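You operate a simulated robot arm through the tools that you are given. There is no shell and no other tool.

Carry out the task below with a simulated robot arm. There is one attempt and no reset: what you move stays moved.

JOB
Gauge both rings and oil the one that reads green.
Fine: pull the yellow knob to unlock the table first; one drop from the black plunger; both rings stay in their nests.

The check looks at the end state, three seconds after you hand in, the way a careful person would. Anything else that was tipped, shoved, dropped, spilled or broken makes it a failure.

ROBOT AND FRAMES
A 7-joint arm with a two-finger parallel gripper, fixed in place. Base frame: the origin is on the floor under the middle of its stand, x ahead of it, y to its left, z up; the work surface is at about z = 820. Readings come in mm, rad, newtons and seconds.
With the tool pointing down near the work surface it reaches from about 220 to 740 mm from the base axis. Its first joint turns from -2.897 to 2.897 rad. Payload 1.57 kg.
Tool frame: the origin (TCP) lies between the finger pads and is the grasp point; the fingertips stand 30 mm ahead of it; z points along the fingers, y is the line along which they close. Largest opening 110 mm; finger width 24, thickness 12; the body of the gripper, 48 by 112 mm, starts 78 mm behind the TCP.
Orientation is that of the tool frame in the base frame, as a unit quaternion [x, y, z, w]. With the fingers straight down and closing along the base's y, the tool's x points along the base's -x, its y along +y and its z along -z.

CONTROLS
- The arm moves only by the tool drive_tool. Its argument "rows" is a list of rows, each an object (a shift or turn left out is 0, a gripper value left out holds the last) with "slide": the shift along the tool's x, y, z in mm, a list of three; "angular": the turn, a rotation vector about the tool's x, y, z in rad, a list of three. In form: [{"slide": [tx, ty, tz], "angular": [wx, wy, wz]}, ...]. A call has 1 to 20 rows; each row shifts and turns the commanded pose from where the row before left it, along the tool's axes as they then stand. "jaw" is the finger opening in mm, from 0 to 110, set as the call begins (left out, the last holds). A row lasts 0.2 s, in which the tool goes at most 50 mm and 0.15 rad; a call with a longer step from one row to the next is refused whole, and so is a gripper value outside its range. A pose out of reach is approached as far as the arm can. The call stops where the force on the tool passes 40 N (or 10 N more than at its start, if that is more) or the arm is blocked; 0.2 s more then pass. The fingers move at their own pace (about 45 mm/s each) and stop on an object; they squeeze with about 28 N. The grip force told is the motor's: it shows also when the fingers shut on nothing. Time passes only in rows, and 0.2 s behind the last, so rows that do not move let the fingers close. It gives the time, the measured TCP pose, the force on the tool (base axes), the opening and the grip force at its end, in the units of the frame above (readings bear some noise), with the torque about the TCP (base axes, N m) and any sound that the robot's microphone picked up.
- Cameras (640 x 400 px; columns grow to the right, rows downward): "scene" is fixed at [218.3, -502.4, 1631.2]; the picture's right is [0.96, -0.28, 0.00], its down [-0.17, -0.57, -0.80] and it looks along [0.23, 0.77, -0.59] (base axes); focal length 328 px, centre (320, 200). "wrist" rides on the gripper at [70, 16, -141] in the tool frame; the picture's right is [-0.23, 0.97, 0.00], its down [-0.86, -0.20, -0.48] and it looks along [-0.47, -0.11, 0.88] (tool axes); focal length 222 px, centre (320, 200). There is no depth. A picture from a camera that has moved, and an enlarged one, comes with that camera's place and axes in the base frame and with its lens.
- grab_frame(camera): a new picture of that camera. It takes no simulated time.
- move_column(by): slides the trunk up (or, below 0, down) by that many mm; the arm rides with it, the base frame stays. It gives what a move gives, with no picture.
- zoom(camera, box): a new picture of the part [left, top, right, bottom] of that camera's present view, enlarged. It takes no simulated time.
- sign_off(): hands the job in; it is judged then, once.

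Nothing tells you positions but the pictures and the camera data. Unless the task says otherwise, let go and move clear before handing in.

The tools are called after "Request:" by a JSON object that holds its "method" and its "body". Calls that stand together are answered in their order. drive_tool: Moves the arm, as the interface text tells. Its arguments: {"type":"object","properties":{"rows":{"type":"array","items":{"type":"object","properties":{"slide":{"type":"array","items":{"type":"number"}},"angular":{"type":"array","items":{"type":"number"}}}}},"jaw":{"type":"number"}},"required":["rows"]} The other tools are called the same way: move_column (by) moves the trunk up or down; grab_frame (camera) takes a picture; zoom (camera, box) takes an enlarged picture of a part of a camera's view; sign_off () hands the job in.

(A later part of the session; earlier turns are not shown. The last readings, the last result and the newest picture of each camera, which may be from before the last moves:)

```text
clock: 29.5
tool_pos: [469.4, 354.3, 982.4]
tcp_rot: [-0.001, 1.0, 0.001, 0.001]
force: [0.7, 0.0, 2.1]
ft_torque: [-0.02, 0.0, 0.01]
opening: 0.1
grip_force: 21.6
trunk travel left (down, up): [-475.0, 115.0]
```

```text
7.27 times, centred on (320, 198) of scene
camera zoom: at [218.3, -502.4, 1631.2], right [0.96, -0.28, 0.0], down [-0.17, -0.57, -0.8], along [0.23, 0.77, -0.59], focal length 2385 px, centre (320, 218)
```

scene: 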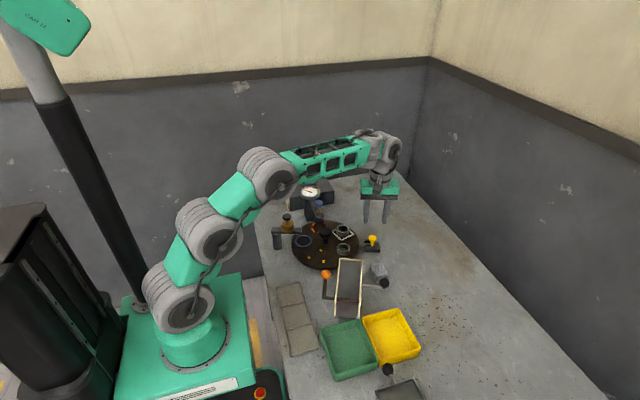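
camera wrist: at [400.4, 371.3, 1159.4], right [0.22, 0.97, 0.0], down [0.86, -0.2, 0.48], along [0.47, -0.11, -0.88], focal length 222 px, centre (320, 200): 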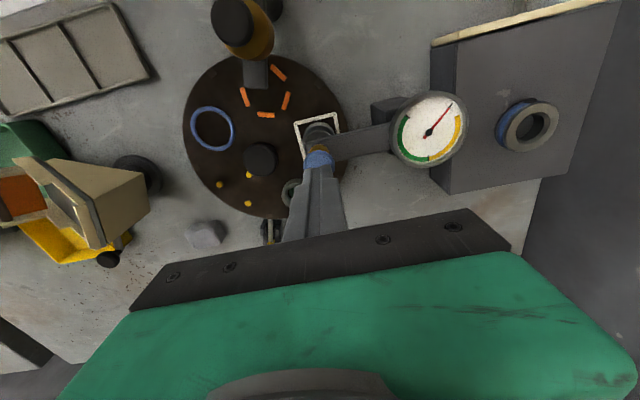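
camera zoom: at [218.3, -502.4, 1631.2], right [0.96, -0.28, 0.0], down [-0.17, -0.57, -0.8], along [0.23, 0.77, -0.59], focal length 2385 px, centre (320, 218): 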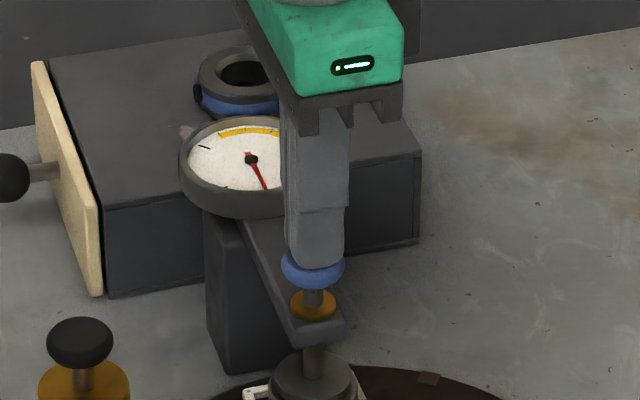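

The needle is in green but the force is still low, so the foot may not be seated yet. I press on in 1 mm steps.

Request:
{"method": "drive_tool", "body": {"rows": [{"slide": [0, 0, 1]}, {"slide": [0, 0, 1]}, {"slide": [0, 0, 0]}]}}

Request:
{"method": "zoom", "body": {"camera": "wrist", "box": [270, 70, 490, 210]}}

```text
clock: 30.3
tool_pos: [470.3, 353.1, 980.8]
tcp_rot: [-0.002, 1.0, 0.001, 0.0]
force: [0.8, 0.2, 2.5]
ft_torque: [-0.01, 0.01, 0.01]
opening: 0.0
grip_force: 21.6
trunk travel left (down, up): [-475.0, 115.0]
```

```text
2.86 times, centred on (380, 140) of wrist
camera zoom: at [400.9, 370.0, 1123.0], right [0.23, 0.97, 0.0], down [0.86, -0.2, 0.48], along [0.47, -0.11, -0.88], focal length 635 px, centre (149, 371)
```

zoom: 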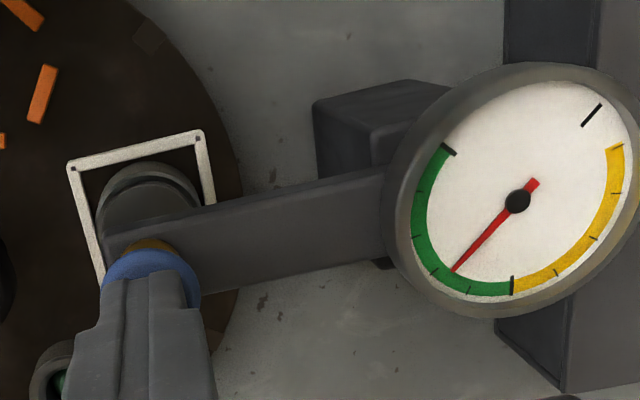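

The needle is still advancing with the plunger. I continue until the force shows contact.

Request:
{"method": "drive_tool", "body": {"rows": [{"slide": [0, 0, 1]}, {"slide": [0, 0, 1]}, {"slide": [0, 0, 0]}]}}

Request:
{"method": "zoom", "body": {"camera": "wrist", "box": [270, 70, 490, 210]}}

Request:
{"method": "zoom", "body": {"camera": "scene", "box": [290, 180, 350, 235]}}

```text
clock: 31.1
tool_pos: [471.3, 353.2, 980.4]
tcp_rot: [-0.001, 1.0, 0.002, 0.001]
force: [-0.5, -1.8, 12.5]
ft_torque: [-0.07, 0.05, 0.03]
opening: 0.1
grip_force: 21.4
trunk travel left (down, up): [-475.0, 115.0]
```

```text
2.86 times, centred on (380, 140) of wrist
camera zoom: at [400.5, 369.6, 1122.3], right [0.22, 0.97, 0.0], down [0.85, -0.2, 0.48], along [0.47, -0.1, -0.88], focal length 635 px, centre (149, 371)
```

zoom: 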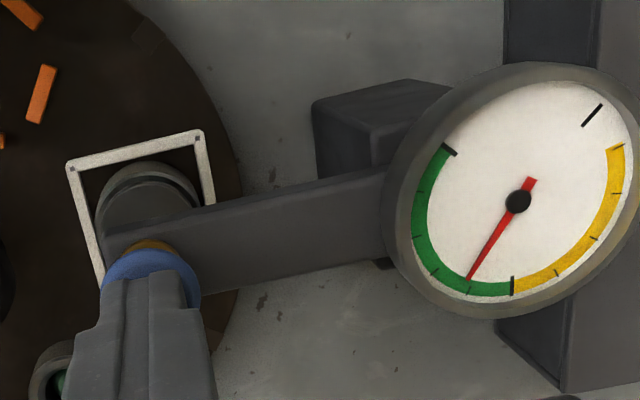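

```text
7.27 times, centred on (320, 208) of scene
camera zoom: at [218.3, -502.4, 1631.2], right [0.96, -0.28, 0.0], down [-0.17, -0.57, -0.8], along [0.23, 0.77, -0.59], focal length 2385 px, centre (320, 146)
```

zoom: 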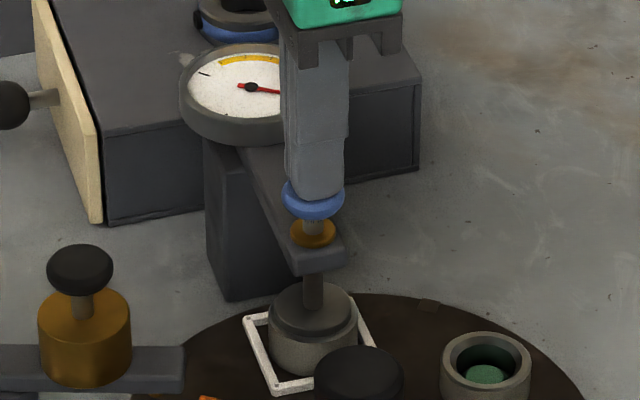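

The force jumped to 12.5 N and the foot sits on the ring, with the needle near the end of green. I'll press 1 mm more to confirm that the needle no longer moves.

Request:
{"method": "drive_tool", "body": {"rows": [{"slide": [0, 0, 0.6]}, {"slide": [0, 0, 0]}]}}

Request:
{"method": "zoom", "body": {"camera": "wrist", "box": [390, 80, 490, 190]}}

```text
clock: 31.7
tool_pos: [471.1, 354.2, 980.8]
tcp_rot: [-0.001, 1.0, 0.002, 0.003]
force: [0.7, 1.1, 21.8]
ft_torque: [0.02, 0.03, -0.05]
opening: 0.0
grip_force: 21.4
trunk travel left (down, up): [-475.0, 115.0]
```

```text
3.64 times, centred on (440, 135) of wrist
camera zoom: at [400.2, 369.4, 1122.1], right [0.22, 0.97, 0.01], down [0.85, -0.2, 0.48], along [0.47, -0.1, -0.88], focal length 808 px, centre (-116, 436)
```

zoom: 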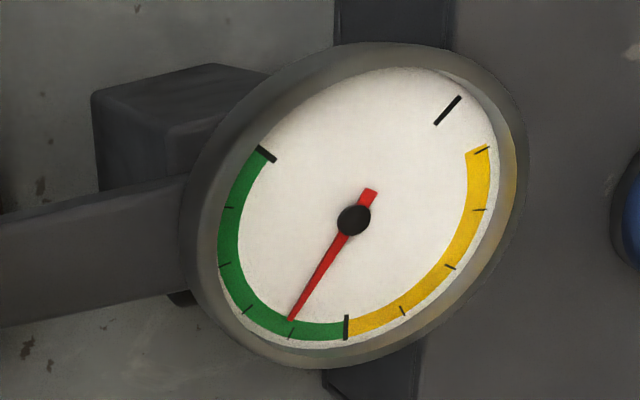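

The needle holds steady in the green at 22 N, so ring A (white square nest) reads green. Now I release the plunger and check that it springs back.

Request:
{"method": "drive_tool", "body": {"rows": [{"slide": [0, 0, -3]}, {"slide": [0, 0, -5]}, {"slide": [0, 0, -10]}, {"slide": [0, 0, -20]}, {"slide": [0, 0, -40]}, {"slide": [0, 0, -40]}, {"slide": [0, 0, 0]}]}}

Request:
{"method": "zoom", "body": {"camera": "scene", "box": [270, 170, 390, 260]}}

Request:
{"method": "grab_frame", "body": {"camera": "wrist"}}

```text
clock: 33.3
tool_pos: [469.8, 354.2, 1096.6]
tcp_rot: [-0.001, 1.0, 0.001, 0.0]
force: [-0.1, -0.1, -0.7]
ft_torque: [-0.06, -0.02, 0.01]
opening: 0.0
grip_force: 21.0
trunk travel left (down, up): [-475.0, 115.0]
```

```text
4.44 times, centred on (330, 215) of scene
camera zoom: at [218.3, -502.4, 1631.2], right [0.96, -0.28, 0.0], down [-0.17, -0.57, -0.8], along [0.23, 0.77, -0.59], focal length 1457 px, centre (276, 133)
```

zoom: 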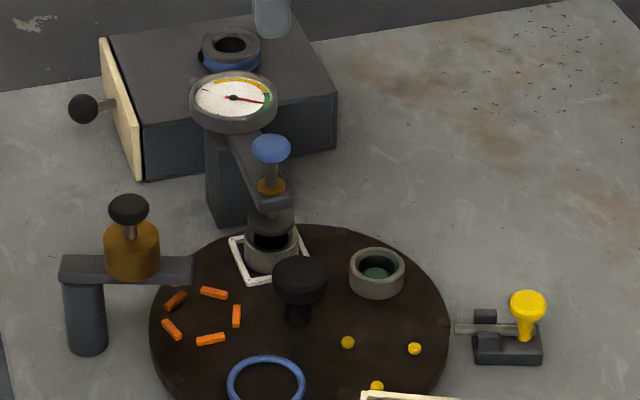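

```text
taken
camera wrist: at [400.4, 369.8, 1238.5], right [0.23, 0.97, 0.0], down [0.86, -0.2, 0.48], along [0.47, -0.11, -0.88], focal length 222 px, centre (320, 200)
```

wrist: 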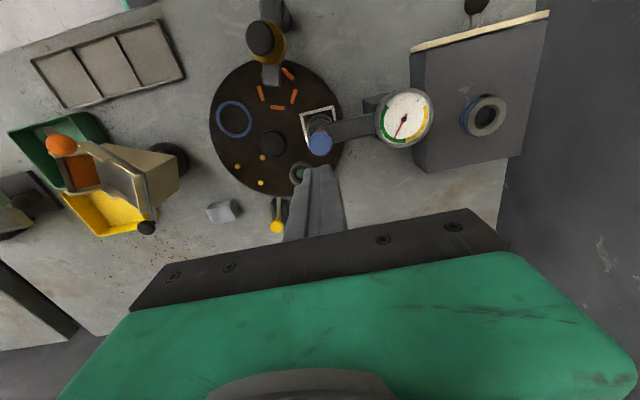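

The plunger returned and the needle holds its green reading. Next I go back to the hub and index the table another 72°, bringing ring B under the gauge.

Request:
{"method": "drive_tool", "body": {"rows": [{"slide": [0, -37.2, 0]}, {"slide": [0, -37.2, 0]}, {"slide": [0, 0, 45]}, {"slide": [0, 0, 45]}, {"slide": [0, 0, 45]}, {"slide": [0, 0, 30]}, {"slide": [0, 0, 15]}, {"slide": [0, 0, 9.6]}, {"slide": [0, 0, 0]}], "jaw": 60}}

Request:
{"method": "grab_frame", "body": {"camera": "wrist"}}

Request:
{"method": "zoom", "body": {"camera": "scene", "box": [270, 170, 390, 260]}}

```text
clock: 35.3
tool_pos: [471.6, 281.4, 907.2]
tcp_rot: [-0.001, 1.0, 0.001, -0.001]
force: [0.1, 0.0, 0.4]
ft_torque: [0.0, 0.0, 0.01]
opening: 60.2
grip_force: 0.0
trunk travel left (down, up): [-475.0, 115.0]
```

```text
taken
camera wrist: at [401.2, 295.9, 1048.3], right [0.22, 0.97, 0.0], down [0.86, -0.2, 0.48], along [0.47, -0.11, -0.88], focal length 222 px, centre (320, 200)
```

wrist: 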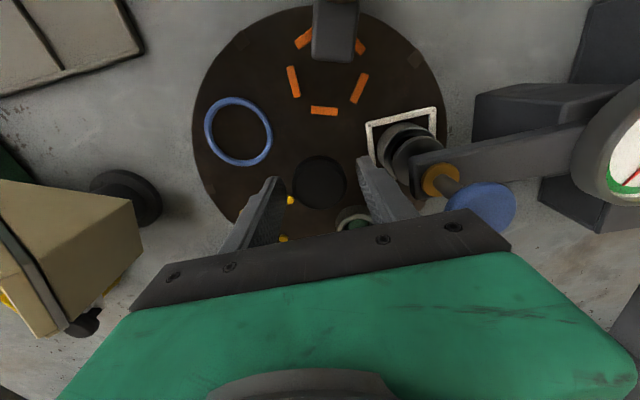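

```text
4.44 times, centred on (330, 215) of scene
camera zoom: at [218.3, -502.4, 1631.2], right [0.96, -0.28, 0.0], down [-0.17, -0.57, -0.8], along [0.23, 0.77, -0.59], focal length 1457 px, centre (276, 133)
```

zoom: 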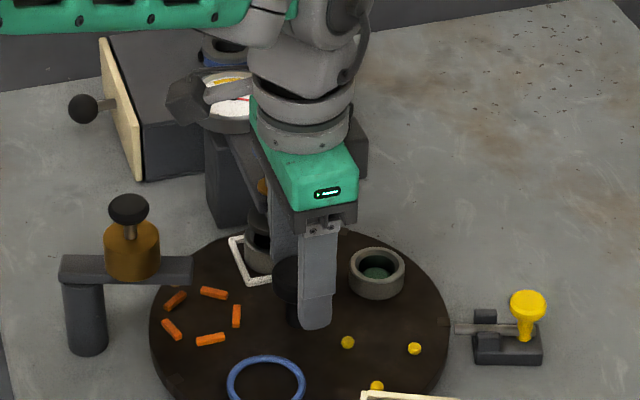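

Aligned over the hub; the orange nest now sits where the blue one was before, so the indexing is accurate. I grip and turn the next 72°.

Request:
{"method": "drive_tool", "body": {"rows": [{"slide": [0, 0, 0]}, {"slide": [0, 0, 0]}, {"slide": [0, 0, 0]}], "jaw": 20}}

Request:
{"method": "drive_tool", "body": {"rows": [{"angular": [0, 0, -0.06]}, {"angular": [0, 0, -0.08]}, {"angular": [0, 0, -0.08]}, {"angular": [0, 0, -0.08]}, {"angular": [0, 0, -0.08]}, {"angular": [0, 0, -0.08]}, {"angular": [0, 0, -0.08]}, {"angular": [0, 0, -0.08]}, {"slide": [0, 0, 0]}]}}

Request:
{"method": "zoom", "body": {"camera": "scene", "box": [270, 170, 390, 260]}}

Request:
{"method": "grab_frame", "body": {"camera": "wrist"}}

```text
clock: 36.1
tool_pos: [469.8, 280.7, 908.3]
tcp_rot: [-0.001, 1.0, 0.001, 0.0]
force: [0.9, -1.2, -0.7]
ft_torque: [-0.04, -0.09, -0.01]
opening: 41.6
grip_force: 30.1
trunk travel left (down, up): [-475.0, 115.0]
```

```text
clock: 38.1
tool_pos: [470.2, 280.2, 907.3]
tcp_rot: [-0.306, 0.952, 0.001, 0.0]
force: [-1.3, 3.0, 2.0]
ft_torque: [-0.11, 0.35, 0.05]
opening: 41.5
grip_force: 45.0
trunk travel left (down, up): [-475.0, 115.0]
```

```text
4.44 times, centred on (330, 215) of scene
camera zoom: at [218.3, -502.4, 1631.2], right [0.96, -0.28, 0.0], down [-0.17, -0.57, -0.8], along [0.23, 0.77, -0.59], focal length 1457 px, centre (276, 133)
```

zoom: 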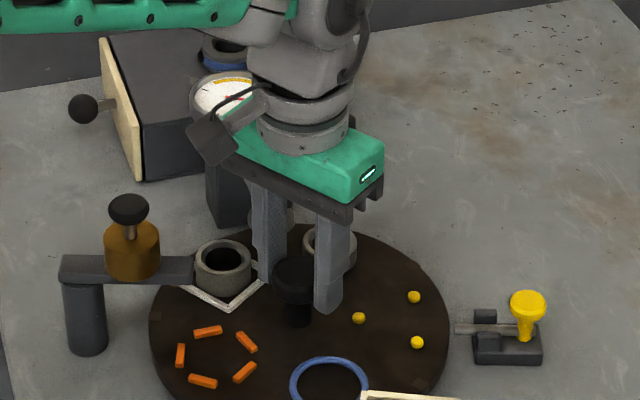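

```text
taken
camera wrist: at [404.7, 252.4, 1048.3], right [-0.38, 0.92, 0.0], down [0.81, 0.34, 0.48], along [0.44, 0.19, -0.88], focal length 222 px, centre (320, 200)
```

wrist: 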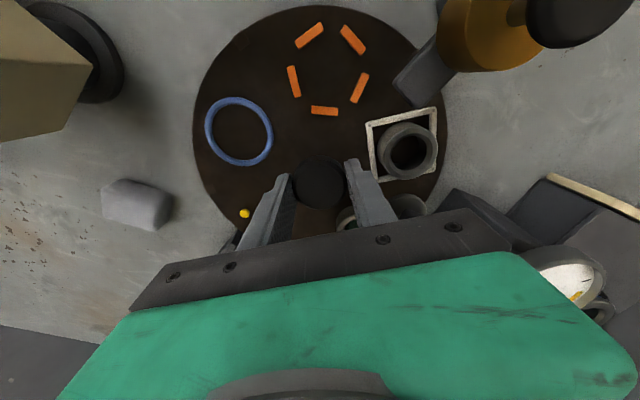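

Everything is clear; the oiler arm is at z≈900 and the ring top at about 869. I finish the remaining 0.637 rad of this index.

Request:
{"method": "drive_tool", "body": {"rows": [{"angular": [0, 0, -0.08]}, {"angular": [0, 0, -0.08]}, {"angular": [0, 0, -0.08]}, {"angular": [0, 0, -0.08]}, {"angular": [0, 0, -0.08]}, {"angular": [0, 0, -0.08]}, {"angular": [0, 0, -0.08]}, {"angular": [0, 0, -0.0766]}, {"slide": [0, 0, 0]}]}}

Request:
{"method": "zoom", "body": {"camera": "scene", "box": [270, 170, 390, 260]}}

Request:
{"method": "grab_frame", "body": {"camera": "wrist"}}

```text
clock: 40.1
tool_pos: [470.4, 281.1, 906.7]
tcp_rot: [-0.589, 0.808, 0.001, 0.001]
force: [-1.9, 2.6, 3.0]
ft_torque: [0.07, 0.09, 0.03]
opening: 41.5
grip_force: 45.4
trunk travel left (down, up): [-475.0, 115.0]
```

```text
4.44 times, centred on (330, 215) of scene
camera zoom: at [218.3, -502.4, 1631.2], right [0.96, -0.28, 0.0], down [-0.17, -0.57, -0.8], along [0.23, 0.77, -0.59], focal length 1457 px, centre (276, 133)
```

zoom: 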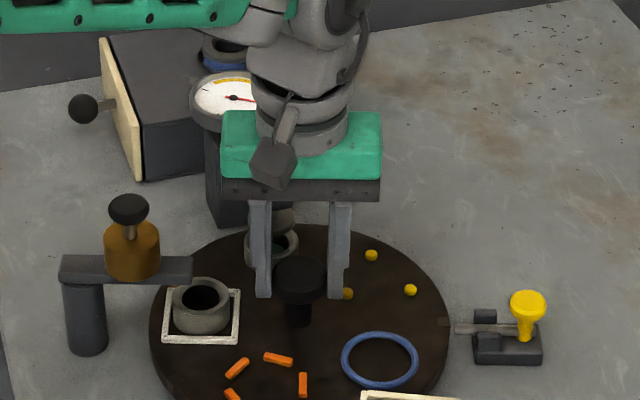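

```text
taken
camera wrist: at [433.6, 218.8, 1048.3], right [-0.86, 0.51, 0.0], down [0.45, 0.75, 0.48], along [0.25, 0.41, -0.88], focal length 222 px, centre (320, 200)
```

wrist: 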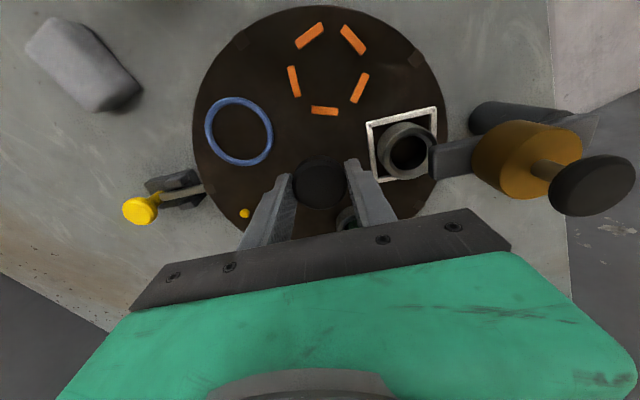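

Ring B is now under the gauge and ring A at the oiler. I release the hub, rise, and move over the blue plunger to gauge ring B.

Request:
{"method": "drive_tool", "body": {"rows": [{"slide": [0, 0, 0]}, {"slide": [0, 0, 0]}], "jaw": 60}}

Request:
{"method": "drive_tool", "body": {"rows": [{"slide": [0, 0, -15]}, {"slide": [0, 0, -40]}, {"slide": [0, 0, -45]}, {"slide": [0, 0, -45]}, {"slide": [0, 0, -45]}, {"slide": [0, 0, 0]}]}}

Request:
{"method": "grab_frame", "body": {"camera": "wrist"}}

Request:
{"method": "zoom", "body": {"camera": "scene", "box": [260, 170, 380, 260]}}

```text
clock: 40.7
tool_pos: [470.5, 279.4, 905.9]
tcp_rot: [-0.589, 0.808, 0.0, 0.001]
force: [0.5, -0.6, 0.1]
ft_torque: [0.01, 0.0, -0.02]
opening: 60.1
grip_force: 0.0
trunk travel left (down, up): [-475.0, 115.0]
```

```text
clock: 42.1
tool_pos: [470.3, 279.5, 1096.8]
tcp_rot: [-0.589, 0.808, 0.0, 0.0]
force: [-0.3, 0.1, -0.1]
ft_torque: [-0.02, 0.02, 0.0]
opening: 60.3
grip_force: 0.1
trunk travel left (down, up): [-475.0, 115.0]
```

```text
taken
camera wrist: at [433.8, 218.5, 1238.6], right [-0.86, 0.52, 0.0], down [0.45, 0.75, 0.48], along [0.25, 0.41, -0.88], focal length 222 px, centre (320, 200)
```

wrist: 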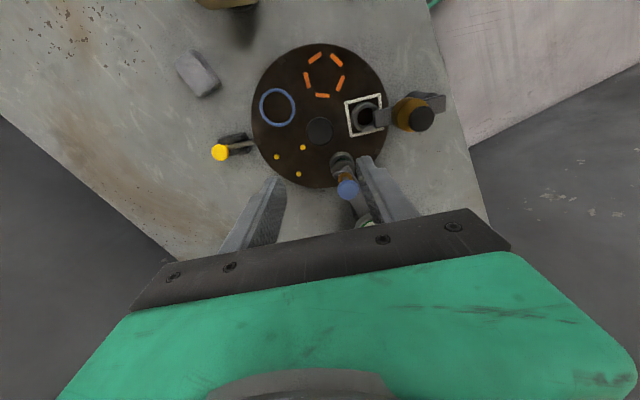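

```text
4.44 times, centred on (320, 215) of scene
camera zoom: at [218.3, -502.4, 1631.2], right [0.96, -0.28, 0.0], down [-0.17, -0.57, -0.8], along [0.23, 0.77, -0.59], focal length 1457 px, centre (320, 133)
```

zoom: 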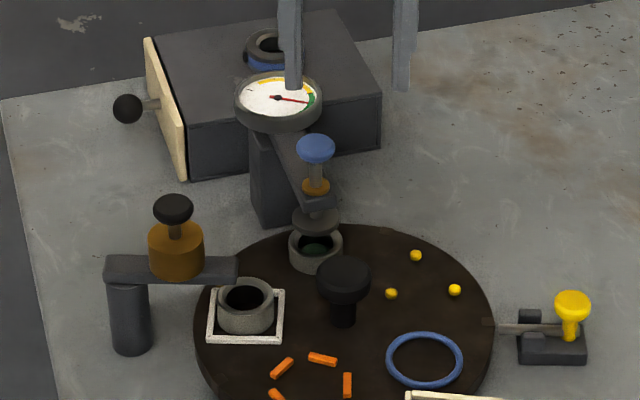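

Ring B sits under the gauge foot. I turn back, hover over the blue plunger, and touch down on it.

Request:
{"method": "drive_tool", "body": {"rows": [{"angular": [0, 0, 0.1396]}, {"angular": [0, 0, 0.1396]}, {"angular": [0, 0, 0.1396]}, {"angular": [0, 0, 0.1396]}, {"angular": [0, 0, 0.1396]}, {"angular": [0, 0, 0.1396]}, {"angular": [0, 0, 0.1396]}, {"angular": [0, 0, 0.1396]}, {"angular": [0, 0, 0.1396]}, {"slide": [0, 37.4, 0]}, {"slide": [0, 37.4, 0]}, {"slide": [0, 0, 40]}, {"slide": [0, 0, 40]}, {"slide": [0, 0, 15]}, {"slide": [0, 0, 5]}, {"slide": [0, 0, 3]}, {"slide": [0, 0, 3]}, {"slide": [0, 0, 0]}], "jaw": 0}}

Request:
{"method": "zoom", "body": {"camera": "wrist", "box": [270, 70, 490, 210]}}

Request:
{"method": "zoom", "body": {"camera": "scene", "box": [290, 180, 350, 235]}}

```text
clock: 45.9
tool_pos: [470.8, 355.4, 989.8]
tcp_rot: [-0.002, 1.0, 0.001, 0.0]
force: [1.3, 0.7, 1.5]
ft_torque: [0.01, -0.03, -0.01]
opening: 0.1
grip_force: 21.3
trunk travel left (down, up): [-475.0, 115.0]
```

```text
2.86 times, centred on (380, 140) of wrist
camera zoom: at [401.0, 370.9, 1132.3], right [0.23, 0.97, 0.0], down [0.86, -0.2, 0.48], along [0.47, -0.11, -0.88], focal length 635 px, centre (149, 371)
```

zoom: 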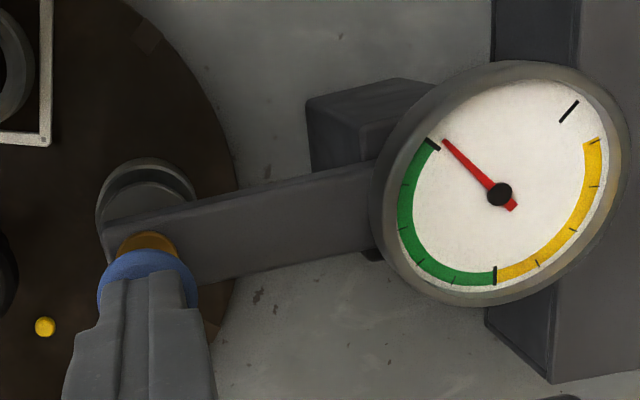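

```text
7.27 times, centred on (320, 208) of scene
camera zoom: at [218.3, -502.4, 1631.2], right [0.96, -0.28, 0.0], down [-0.17, -0.57, -0.8], along [0.23, 0.77, -0.59], focal length 2385 px, centre (320, 146)
```

zoom: 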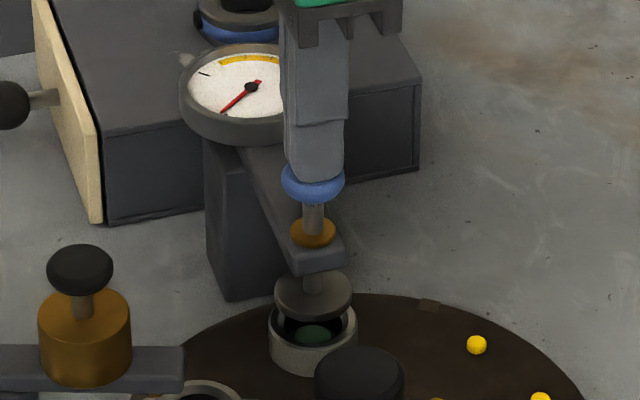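

The plunger is engaged and the needle is just before green. I press on in steps.

Request:
{"method": "drive_tool", "body": {"rows": [{"slide": [0, 0, 2]}, {"slide": [0, 0, 2]}, {"slide": [0, 0, 1.5]}, {"slide": [0, 0, 1]}, {"slide": [0, 0, 0]}]}}

Request:
{"method": "zoom", "body": {"camera": "wrist", "box": [270, 70, 490, 210]}}

```text
clock: 47.1
tool_pos: [469.5, 354.6, 983.4]
tcp_rot: [-0.001, 1.0, 0.001, -0.001]
force: [-0.6, 0.8, 2.0]
ft_torque: [0.02, 0.01, 0.0]
opening: 0.0
grip_force: 21.6
trunk travel left (down, up): [-475.0, 115.0]
```

```text
2.86 times, centred on (380, 140) of wrist
camera zoom: at [400.9, 370.7, 1125.8], right [0.23, 0.97, 0.0], down [0.86, -0.2, 0.48], along [0.47, -0.11, -0.88], focal length 635 px, centre (149, 371)
```

zoom: 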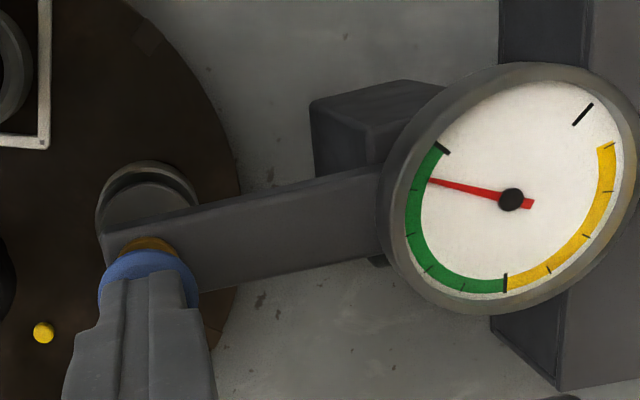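

Request:
{"method": "drive_tool", "body": {"rows": [{"slide": [0, 0, 1]}, {"slide": [0, 0, 1]}, {"slide": [0, 0, 1]}, {"slide": [0, 0, 0]}]}}

Request:
{"method": "zoom", "body": {"camera": "wrist", "box": [270, 70, 490, 210]}}

```text
clock: 48.1
tool_pos: [469.9, 354.1, 981.7]
tcp_rot: [-0.001, 1.0, 0.001, 0.001]
force: [-0.3, 0.5, 1.0]
ft_torque: [-0.01, 0.01, 0.03]
opening: 0.1
grip_force: 21.5
trunk travel left (down, up): [-475.0, 115.0]
```

```text
2.86 times, centred on (380, 140) of wrist
camera zoom: at [400.9, 370.7, 1122.9], right [0.23, 0.97, 0.0], down [0.86, -0.2, 0.48], along [0.47, -0.11, -0.88], focal length 635 px, centre (149, 371)
```

zoom: 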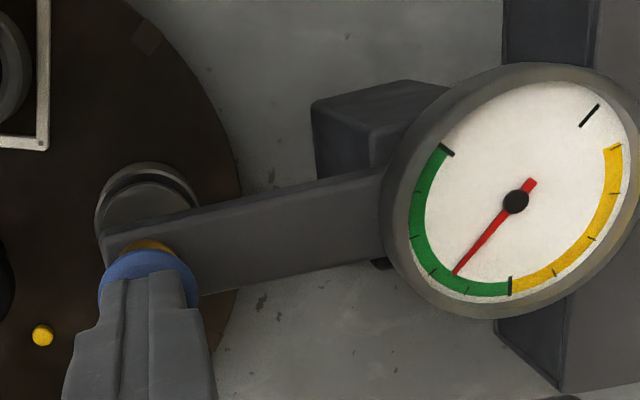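

The needle is still advancing and the force is low, so the foot isn't seated on ring B yet. I continue in 1 mm steps.

Request:
{"method": "drive_tool", "body": {"rows": [{"slide": [0, 0, 1]}, {"slide": [0, 0, 1]}, {"slide": [0, 0, 0]}]}}

Request:
{"method": "zoom", "body": {"camera": "wrist", "box": [270, 70, 490, 210]}}

Request:
{"method": "zoom", "body": {"camera": "scene", "box": [290, 180, 350, 235]}}

```text
clock: 48.9
tool_pos: [470.2, 354.0, 979.5]
tcp_rot: [-0.001, 1.0, 0.001, 0.0]
force: [0.6, -0.3, 3.0]
ft_torque: [0.01, -0.01, -0.07]
opening: 0.1
grip_force: 21.0
trunk travel left (down, up): [-475.0, 115.0]
```

```text
2.86 times, centred on (380, 140) of wrist
camera zoom: at [400.9, 370.6, 1121.0], right [0.23, 0.97, 0.0], down [0.86, -0.2, 0.48], along [0.47, -0.11, -0.88], focal length 635 px, centre (149, 371)
```

zoom: 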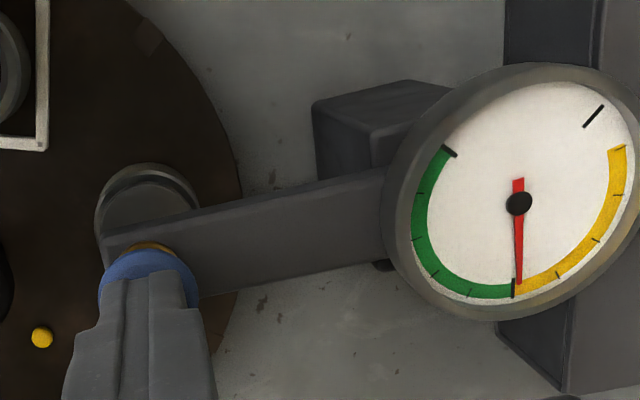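

```text
7.27 times, centred on (320, 208) of scene
camera zoom: at [218.3, -502.4, 1631.2], right [0.96, -0.28, 0.0], down [-0.17, -0.57, -0.8], along [0.23, 0.77, -0.59], focal length 2385 px, centre (320, 146)
```

zoom: 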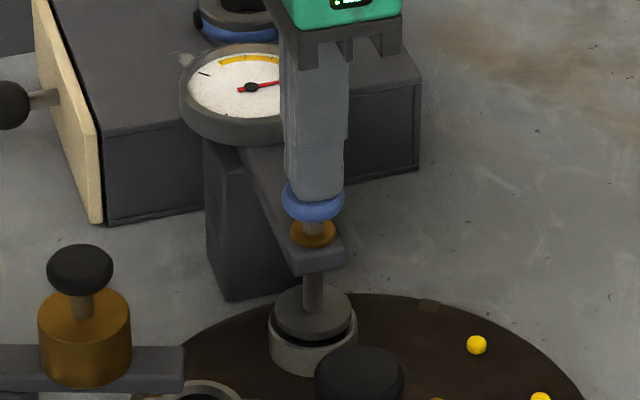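

The needle has just passed into yellow without firm contact. I continue gently until it seats.

Request:
{"method": "drive_tool", "body": {"rows": [{"slide": [0, 0, 1]}, {"slide": [0, 0, 1]}, {"slide": [0, 0, 0]}]}}

Request:
{"method": "zoom", "body": {"camera": "wrist", "box": [270, 70, 490, 210]}}

```text
clock: 49.7
tool_pos: [470.9, 354.9, 976.6]
tcp_rot: [-0.001, 1.0, 0.001, 0.001]
force: [0.1, -1.2, 1.9]
ft_torque: [-0.03, -0.02, 0.02]
opening: 0.2
grip_force: 21.6
trunk travel left (down, up): [-475.0, 115.0]
```

```text
2.86 times, centred on (380, 140) of wrist
camera zoom: at [400.9, 370.7, 1118.8], right [0.23, 0.97, 0.0], down [0.86, -0.2, 0.48], along [0.47, -0.11, -0.88], focal length 635 px, centre (149, 371)
```

zoom: 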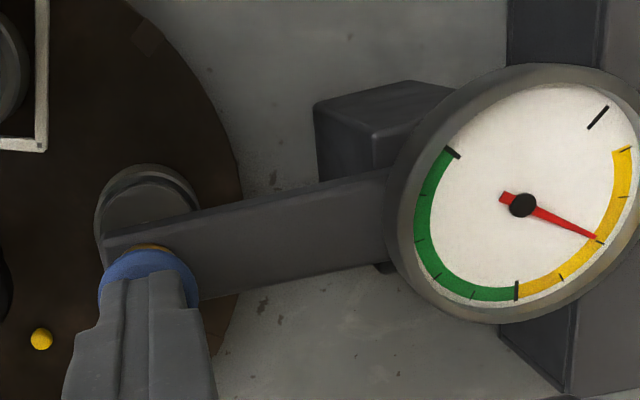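

The reading is well into yellow. I press a little further to confirm that the foot seats on the ring.

Request:
{"method": "drive_tool", "body": {"rows": [{"slide": [0, 0, 0.7]}, {"slide": [0, 0, 0.7]}, {"slide": [0, 0, 0]}]}}

Request:
{"method": "zoom", "body": {"camera": "wrist", "box": [270, 70, 490, 210]}}

Request:
{"method": "zoom", "body": {"camera": "scene", "box": [290, 180, 350, 235]}}

```text
clock: 50.5
tool_pos: [469.8, 354.3, 974.3]
tcp_rot: [-0.001, 1.0, 0.001, 0.0]
force: [0.0, -0.3, 2.2]
ft_torque: [-0.01, 0.03, -0.04]
opening: 0.0
grip_force: 21.1
trunk travel left (down, up): [-475.0, 115.0]
```

```text
2.86 times, centred on (380, 140) of wrist
camera zoom: at [400.8, 370.6, 1117.5], right [0.23, 0.97, 0.0], down [0.86, -0.2, 0.48], along [0.47, -0.11, -0.88], focal length 635 px, centre (149, 371)
```

zoom: 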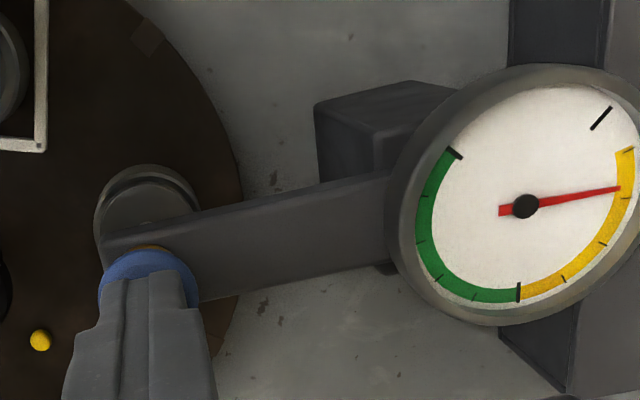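

```text
7.27 times, centred on (320, 208) of scene
camera zoom: at [218.3, -502.4, 1631.2], right [0.96, -0.28, 0.0], down [-0.17, -0.57, -0.8], along [0.23, 0.77, -0.59], focal length 2385 px, centre (320, 146)
```

zoom: 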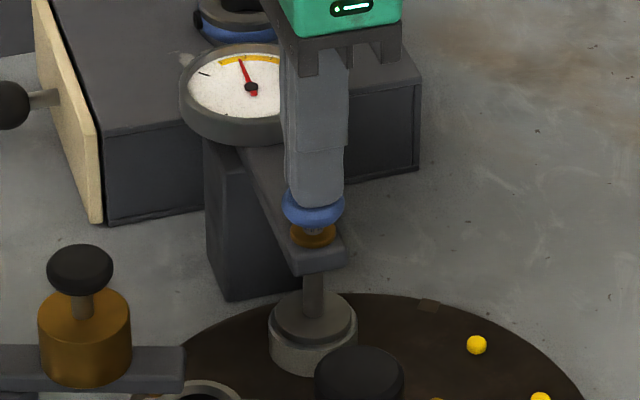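

The needle is nearly at the end of yellow and the foot looks about to touch ring B. One more small step.

Request:
{"method": "drive_tool", "body": {"rows": [{"slide": [0, 0, 0.6]}, {"slide": [0, 0, 0.4]}, {"slide": [0, 0, 0]}]}}

Request:
{"method": "zoom", "body": {"camera": "wrist", "box": [270, 70, 490, 210]}}

```text
clock: 51.3
tool_pos: [469.5, 355.1, 976.0]
tcp_rot: [-0.002, 1.0, 0.002, 0.0]
force: [0.4, 0.5, 10.1]
ft_torque: [0.0, 0.0, 0.06]
opening: 0.0
grip_force: 21.2
trunk travel left (down, up): [-475.0, 115.0]
```

```text
2.86 times, centred on (380, 140) of wrist
camera zoom: at [400.6, 370.4, 1117.3], right [0.23, 0.97, 0.0], down [0.85, -0.2, 0.48], along [0.47, -0.11, -0.88], focal length 635 px, centre (149, 371)
```

zoom: 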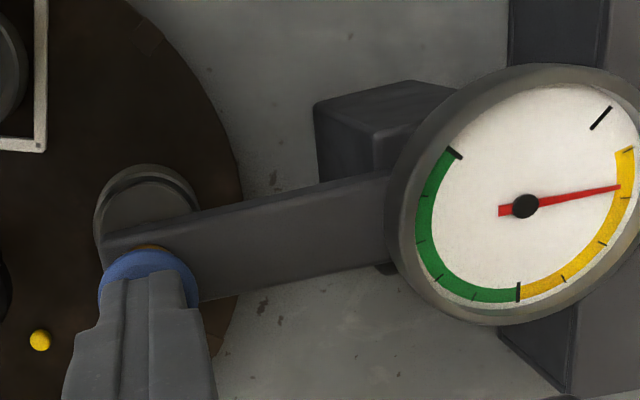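

Ring B is seated at 10 N and reads yellow, so ring A (white square, now at the oiler) is the green one. I release the gauge, rise, and look at the oiler from above.

Request:
{"method": "drive_tool", "body": {"rows": [{"slide": [0, 0, -3]}, {"slide": [0, 0, -5]}, {"slide": [0, 0, -10]}, {"slide": [0, 0, -20]}, {"slide": [0, 0, -40]}, {"slide": [0, 0, -45]}, {"slide": [40, -12, 0]}, {"slide": [40, -12, 0]}, {"slide": [0, 0, 0]}]}}

Request:
{"method": "grab_frame", "body": {"camera": "wrist"}}

Request:
{"method": "zoom", "body": {"camera": "scene", "box": [260, 190, 350, 260]}}

Request:
{"method": "zoom", "body": {"camera": "scene", "box": [270, 170, 390, 260]}}

```text
clock: 53.3
tool_pos: [390.4, 330.3, 1097.2]
tcp_rot: [-0.002, 1.0, 0.001, 0.001]
force: [0.0, -0.7, -0.1]
ft_torque: [0.02, -0.02, 0.0]
opening: 0.1
grip_force: 20.5
trunk travel left (down, up): [-475.0, 115.0]
```

```text
taken
camera wrist: at [321.2, 346.3, 1239.4], right [0.23, 0.97, 0.0], down [0.86, -0.2, 0.48], along [0.47, -0.11, -0.88], focal length 222 px, centre (320, 200)
```

wrist: 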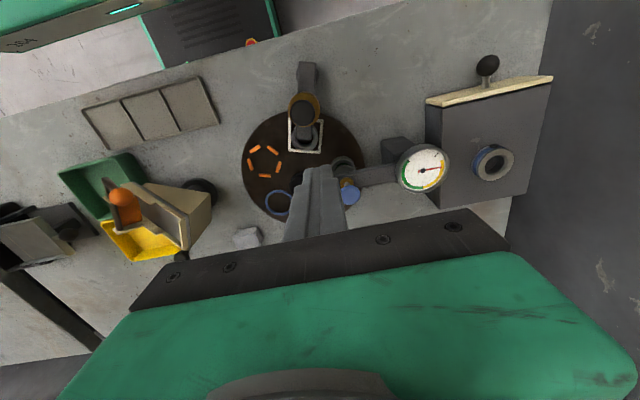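

```text
5.71 times, centred on (305, 225) of scene
camera zoom: at [218.3, -502.4, 1631.2], right [0.96, -0.28, 0.0], down [-0.17, -0.57, -0.8], along [0.23, 0.77, -0.59], focal length 1874 px, centre (406, 57)
```

zoom: 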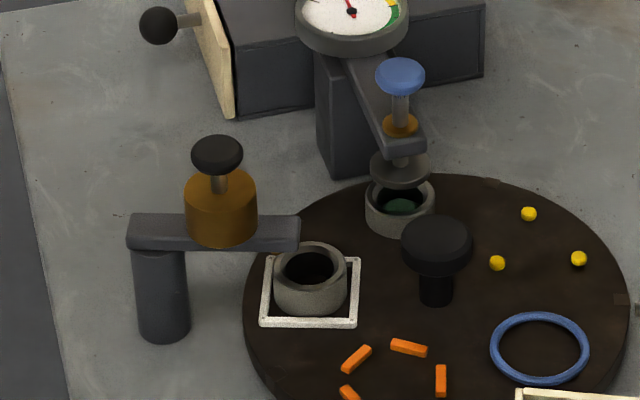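

```text
4.44 times, centred on (330, 215) of scene
camera zoom: at [218.3, -502.4, 1631.2], right [0.96, -0.28, 0.0], down [-0.17, -0.57, -0.8], along [0.23, 0.77, -0.59], focal length 1457 px, centre (276, 133)
```

zoom: 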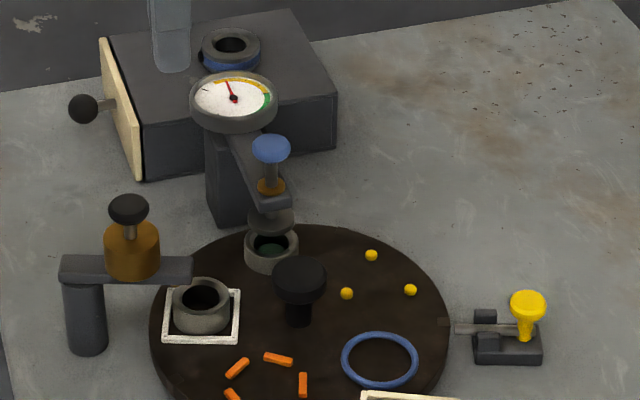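

Ring A in the white square is at the oiler. I'll zoom in to check how well it lines up with the nozzle and the notch with the bolt.

Request:
{"method": "zoom", "body": {"camera": "wrist", "box": [230, 50, 400, 220]}}

Request:
{"method": "zoom", "body": {"camera": "scene", "box": [345, 215, 395, 255]}}

Request:
{"method": "zoom", "body": {"camera": "scene", "box": [275, 205, 335, 250]}}

```text
2.35 times, centred on (315, 135) of wrist
camera zoom: at [321.2, 346.3, 1239.4], right [0.23, 0.97, 0.0], down [0.86, -0.2, 0.48], along [0.47, -0.11, -0.88], focal length 523 px, centre (332, 353)
```

zoom: 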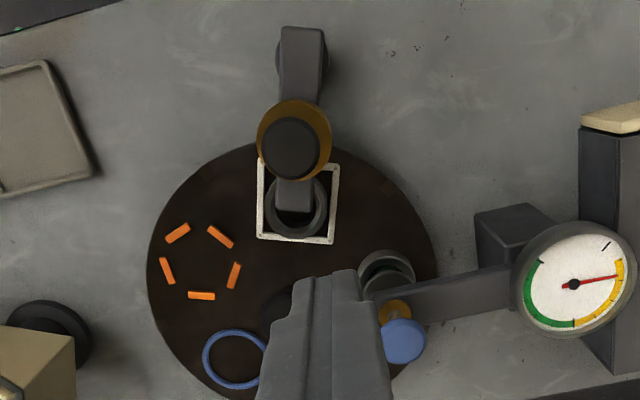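

```text
10.00 times, centred on (370, 235) of scene
camera zoom: at [218.3, -502.4, 1631.2], right [0.96, -0.28, 0.0], down [-0.17, -0.57, -0.8], along [0.23, 0.77, -0.59], focal length 3279 px, centre (-180, -150)
```

zoom: 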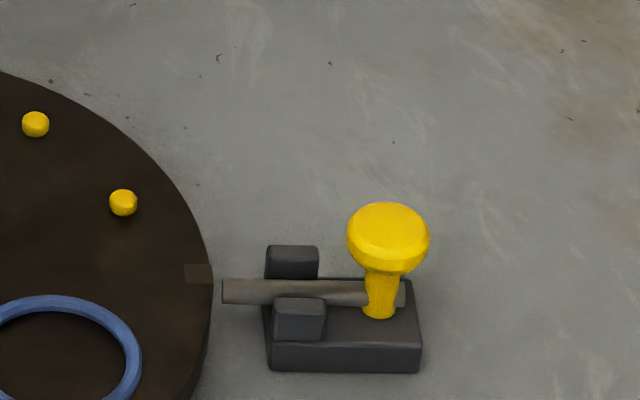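

```text
8.89 times, centred on (305, 228) of scene
camera zoom: at [218.3, -502.4, 1631.2], right [0.96, -0.28, 0.0], down [-0.17, -0.57, -0.8], along [0.23, 0.77, -0.59], focal length 2914 px, centre (453, -44)
```

zoom: 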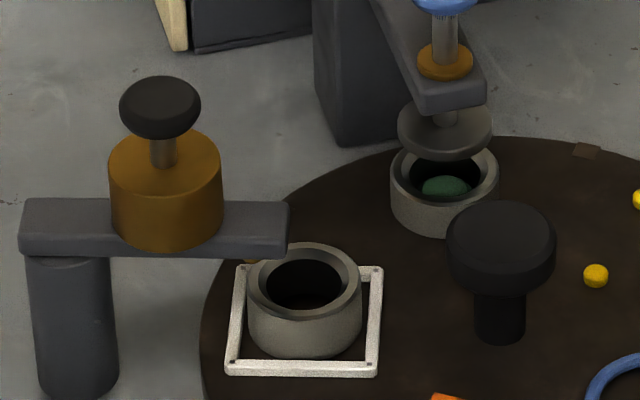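

The notch lines up with the bolt to within about 0.3° and the oiler arm end is over ring A's bore. The black plunger head is at about (351.3, 317.7), top near z≈964. I hover over it next.

Request:
{"method": "drive_tool", "body": {"rows": [{"slide": [39.1, -12.6, 0]}, {"slide": [0, 0, 40]}, {"slide": [0, 0, 35]}, {"slide": [0, 0, 12]}, {"slide": [0, 0, 0]}]}}

Request:
{"method": "zoom", "body": {"camera": "scene", "box": [265, 180, 345, 250]}}

Request:
{"method": "grab_frame", "body": {"camera": "wrist"}}

```text
clock: 54.5
tool_pos: [350.2, 317.9, 1010.7]
tcp_rot: [-0.001, 1.0, 0.0, 0.0]
force: [-0.2, 0.1, 0.3]
ft_torque: [0.02, 0.0, -0.03]
opening: 0.2
grip_force: 21.2
trunk travel left (down, up): [-475.0, 115.0]
```

```text
5.71 times, centred on (305, 215) of scene
camera zoom: at [218.3, -502.4, 1631.2], right [0.96, -0.28, 0.0], down [-0.17, -0.57, -0.8], along [0.23, 0.77, -0.59], focal length 1874 px, centre (406, 114)
```

zoom: 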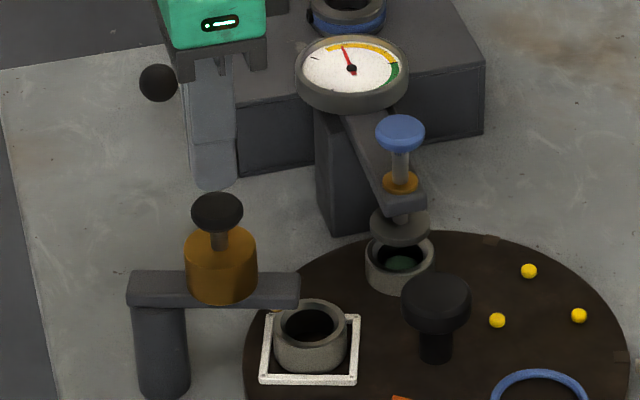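

```text
taken
camera wrist: at [281.1, 333.9, 1151.9], right [0.23, 0.97, 0.0], down [0.86, -0.2, 0.48], along [0.47, -0.11, -0.88], focal length 222 px, centre (320, 200)
```

wrist: 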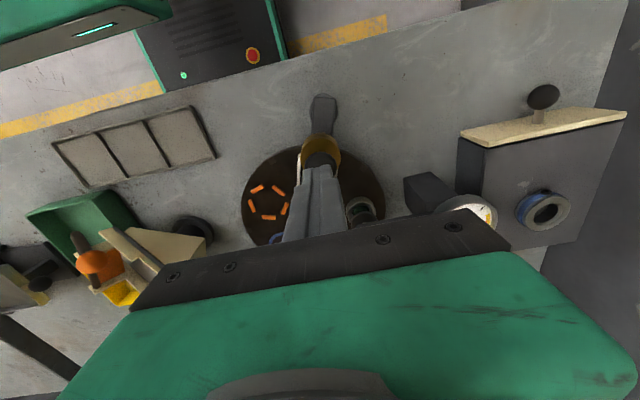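

The fingertips are centred above the black plunger. I lower to contact and then press in small monotonic steps, so it makes one single stroke.

Request:
{"method": "drive_tool", "body": {"rows": [{"slide": [0, 0, 8]}, {"slide": [0, 0, 4]}, {"slide": [0, 0, 2]}, {"slide": [0, 0, 0]}]}}

Request:
{"method": "zoom", "body": {"camera": "scene", "box": [275, 190, 335, 250]}}

```text
clock: 55.5
tool_pos: [351.0, 316.6, 996.0]
tcp_rot: [-0.001, 1.0, 0.0, 0.0]
force: [-0.5, 0.4, -0.2]
ft_torque: [-0.01, -0.04, -0.01]
opening: 0.0
grip_force: 21.3
trunk travel left (down, up): [-475.0, 115.0]
```

```text
6.67 times, centred on (305, 220) of scene
camera zoom: at [218.3, -502.4, 1631.2], right [0.96, -0.28, 0.0], down [-0.17, -0.57, -0.8], along [0.23, 0.77, -0.59], focal length 2186 px, centre (420, 67)
```

zoom: 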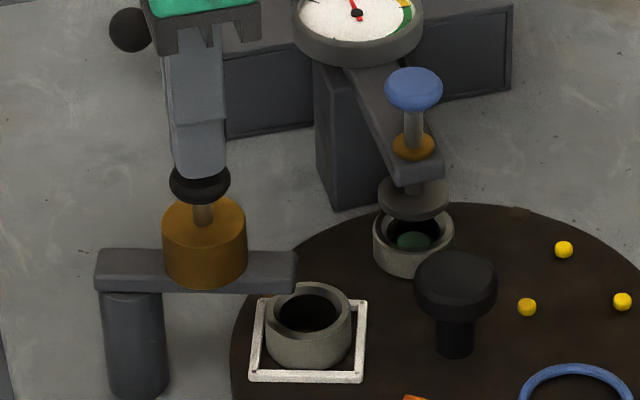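

Now about at contact. I press down in a controlled stroke.

Request:
{"method": "drive_tool", "body": {"rows": [{"slide": [0, 0, 2]}, {"slide": [0, 0, 2]}, {"slide": [0, 0, 2]}, {"slide": [0, 0, 0]}]}}

Request:
{"method": "zoom", "body": {"camera": "scene", "box": [275, 190, 335, 250]}}

```text
clock: 56.5
tool_pos: [351.3, 317.7, 989.8]
tcp_rot: [-0.001, 1.0, 0.001, 0.0]
force: [0.0, 0.5, 0.9]
ft_torque: [0.01, 0.0, 0.0]
opening: 0.0
grip_force: 21.3
trunk travel left (down, up): [-475.0, 115.0]
```

```text
6.67 times, centred on (305, 220) of scene
camera zoom: at [218.3, -502.4, 1631.2], right [0.96, -0.28, 0.0], down [-0.17, -0.57, -0.8], along [0.23, 0.77, -0.59], focal length 2186 px, centre (420, 67)
```

zoom: 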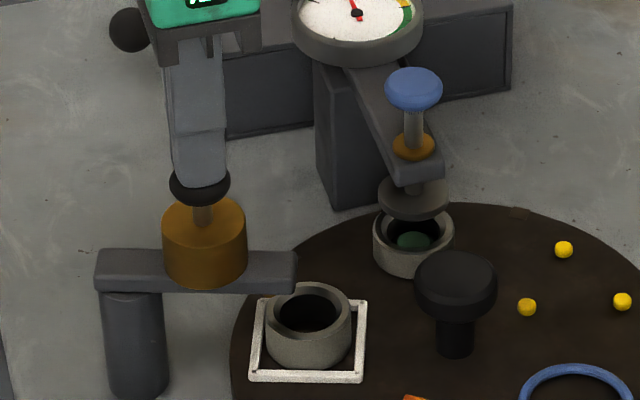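

The plunger is beginning to move with light force. I continue the same stroke.

Request:
{"method": "drive_tool", "body": {"rows": [{"slide": [0, 0, 2]}, {"slide": [0, 0, 2]}, {"slide": [0, 0, 0]}]}}

Request:
{"method": "zoom", "body": {"camera": "scene", "box": [275, 190, 335, 250]}}

```text
clock: 57.3
tool_pos: [350.9, 317.6, 987.2]
tcp_rot: [0.0, 1.0, 0.0, 0.001]
force: [-0.5, 0.5, 1.6]
ft_torque: [0.01, 0.03, 0.01]
opening: 0.0
grip_force: 20.9
trunk travel left (down, up): [-475.0, 115.0]
```

```text
6.67 times, centred on (305, 220) of scene
camera zoom: at [218.3, -502.4, 1631.2], right [0.96, -0.28, 0.0], down [-0.17, -0.57, -0.8], along [0.23, 0.77, -0.59], focal length 2186 px, centre (420, 67)
```

zoom: 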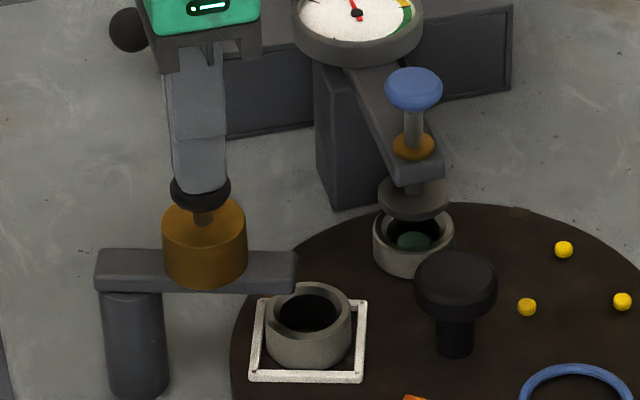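

Request:
{"method": "drive_tool", "body": {"rows": [{"slide": [0, 0, 1.5]}, {"slide": [0, 0, 1.5]}, {"slide": [0, 0, 0]}]}}

Request:
{"method": "zoom", "body": {"camera": "scene", "box": [275, 190, 335, 250]}}

```text
clock: 58.1
tool_pos: [351.1, 318.3, 983.7]
tcp_rot: [-0.001, 1.0, 0.0, 0.001]
force: [-1.0, -0.4, 2.1]
ft_torque: [-0.05, 0.0, -0.02]
opening: 0.0
grip_force: 21.5
trunk travel left (down, up): [-475.0, 115.0]
```

```text
6.67 times, centred on (305, 220) of scene
camera zoom: at [218.3, -502.4, 1631.2], right [0.96, -0.28, 0.0], down [-0.17, -0.57, -0.8], along [0.23, 0.77, -0.59], focal length 2186 px, centre (420, 67)
```

zoom: 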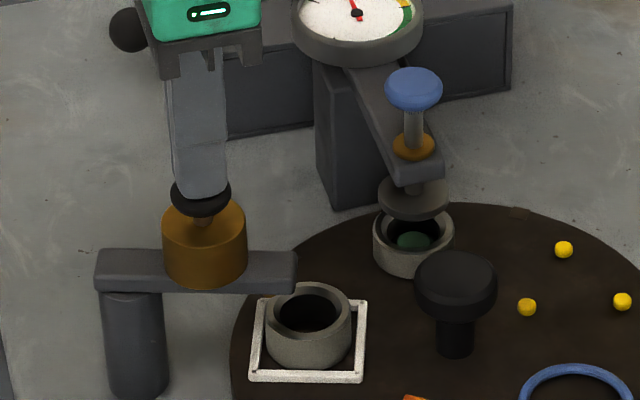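

The plunger has moved about 8 mm with no hard stop yet. I keep pressing in the same stroke.

Request:
{"method": "drive_tool", "body": {"rows": [{"slide": [0, 0, 1]}, {"slide": [0, 0, 1]}, {"slide": [0, 0, 0]}]}}

Request:
{"method": "zoom", "body": {"camera": "scene", "box": [275, 190, 335, 250]}}

```text
clock: 58.9
tool_pos: [350.7, 317.9, 982.1]
tcp_rot: [-0.001, 1.0, 0.001, 0.0]
force: [-1.1, -1.1, 3.0]
ft_torque: [-0.04, 0.02, 0.04]
opening: 0.0
grip_force: 21.3
trunk travel left (down, up): [-475.0, 115.0]
```

```text
6.67 times, centred on (305, 220) of scene
camera zoom: at [218.3, -502.4, 1631.2], right [0.96, -0.28, 0.0], down [-0.17, -0.57, -0.8], along [0.23, 0.77, -0.59], focal length 2186 px, centre (420, 67)
```

zoom: 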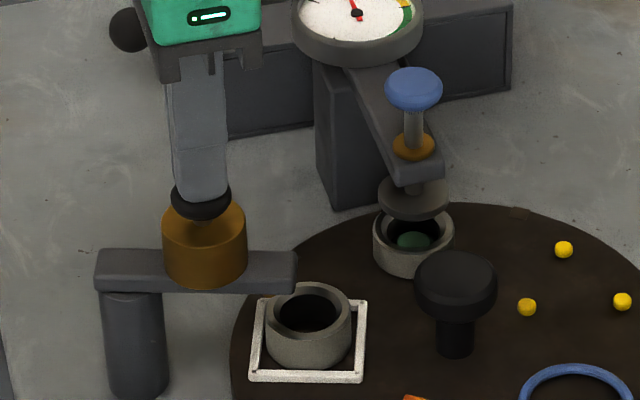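

Request:
{"method": "drive_tool", "body": {"rows": [{"slide": [0, 0, 1]}, {"slide": [0, 0, 1]}, {"slide": [0, 0, 0]}]}}

Request:
{"method": "zoom", "body": {"camera": "scene", "box": [275, 190, 335, 250]}}

```text
clock: 59.7
tool_pos: [349.9, 317.2, 980.2]
tcp_rot: [0.0, 1.0, 0.002, 0.0]
force: [-1.2, -1.2, 2.4]
ft_torque: [-0.05, 0.07, -0.01]
opening: 0.1
grip_force: 21.5
trunk travel left (down, up): [-475.0, 115.0]
heard: click
```

```text
6.67 times, centred on (305, 220) of scene
camera zoom: at [218.3, -502.4, 1631.2], right [0.96, -0.28, 0.0], down [-0.17, -0.57, -0.8], along [0.23, 0.77, -0.59], focal length 2186 px, centre (420, 67)
```

zoom: 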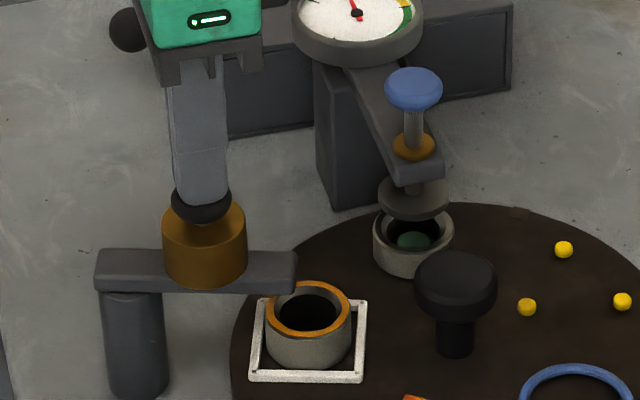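

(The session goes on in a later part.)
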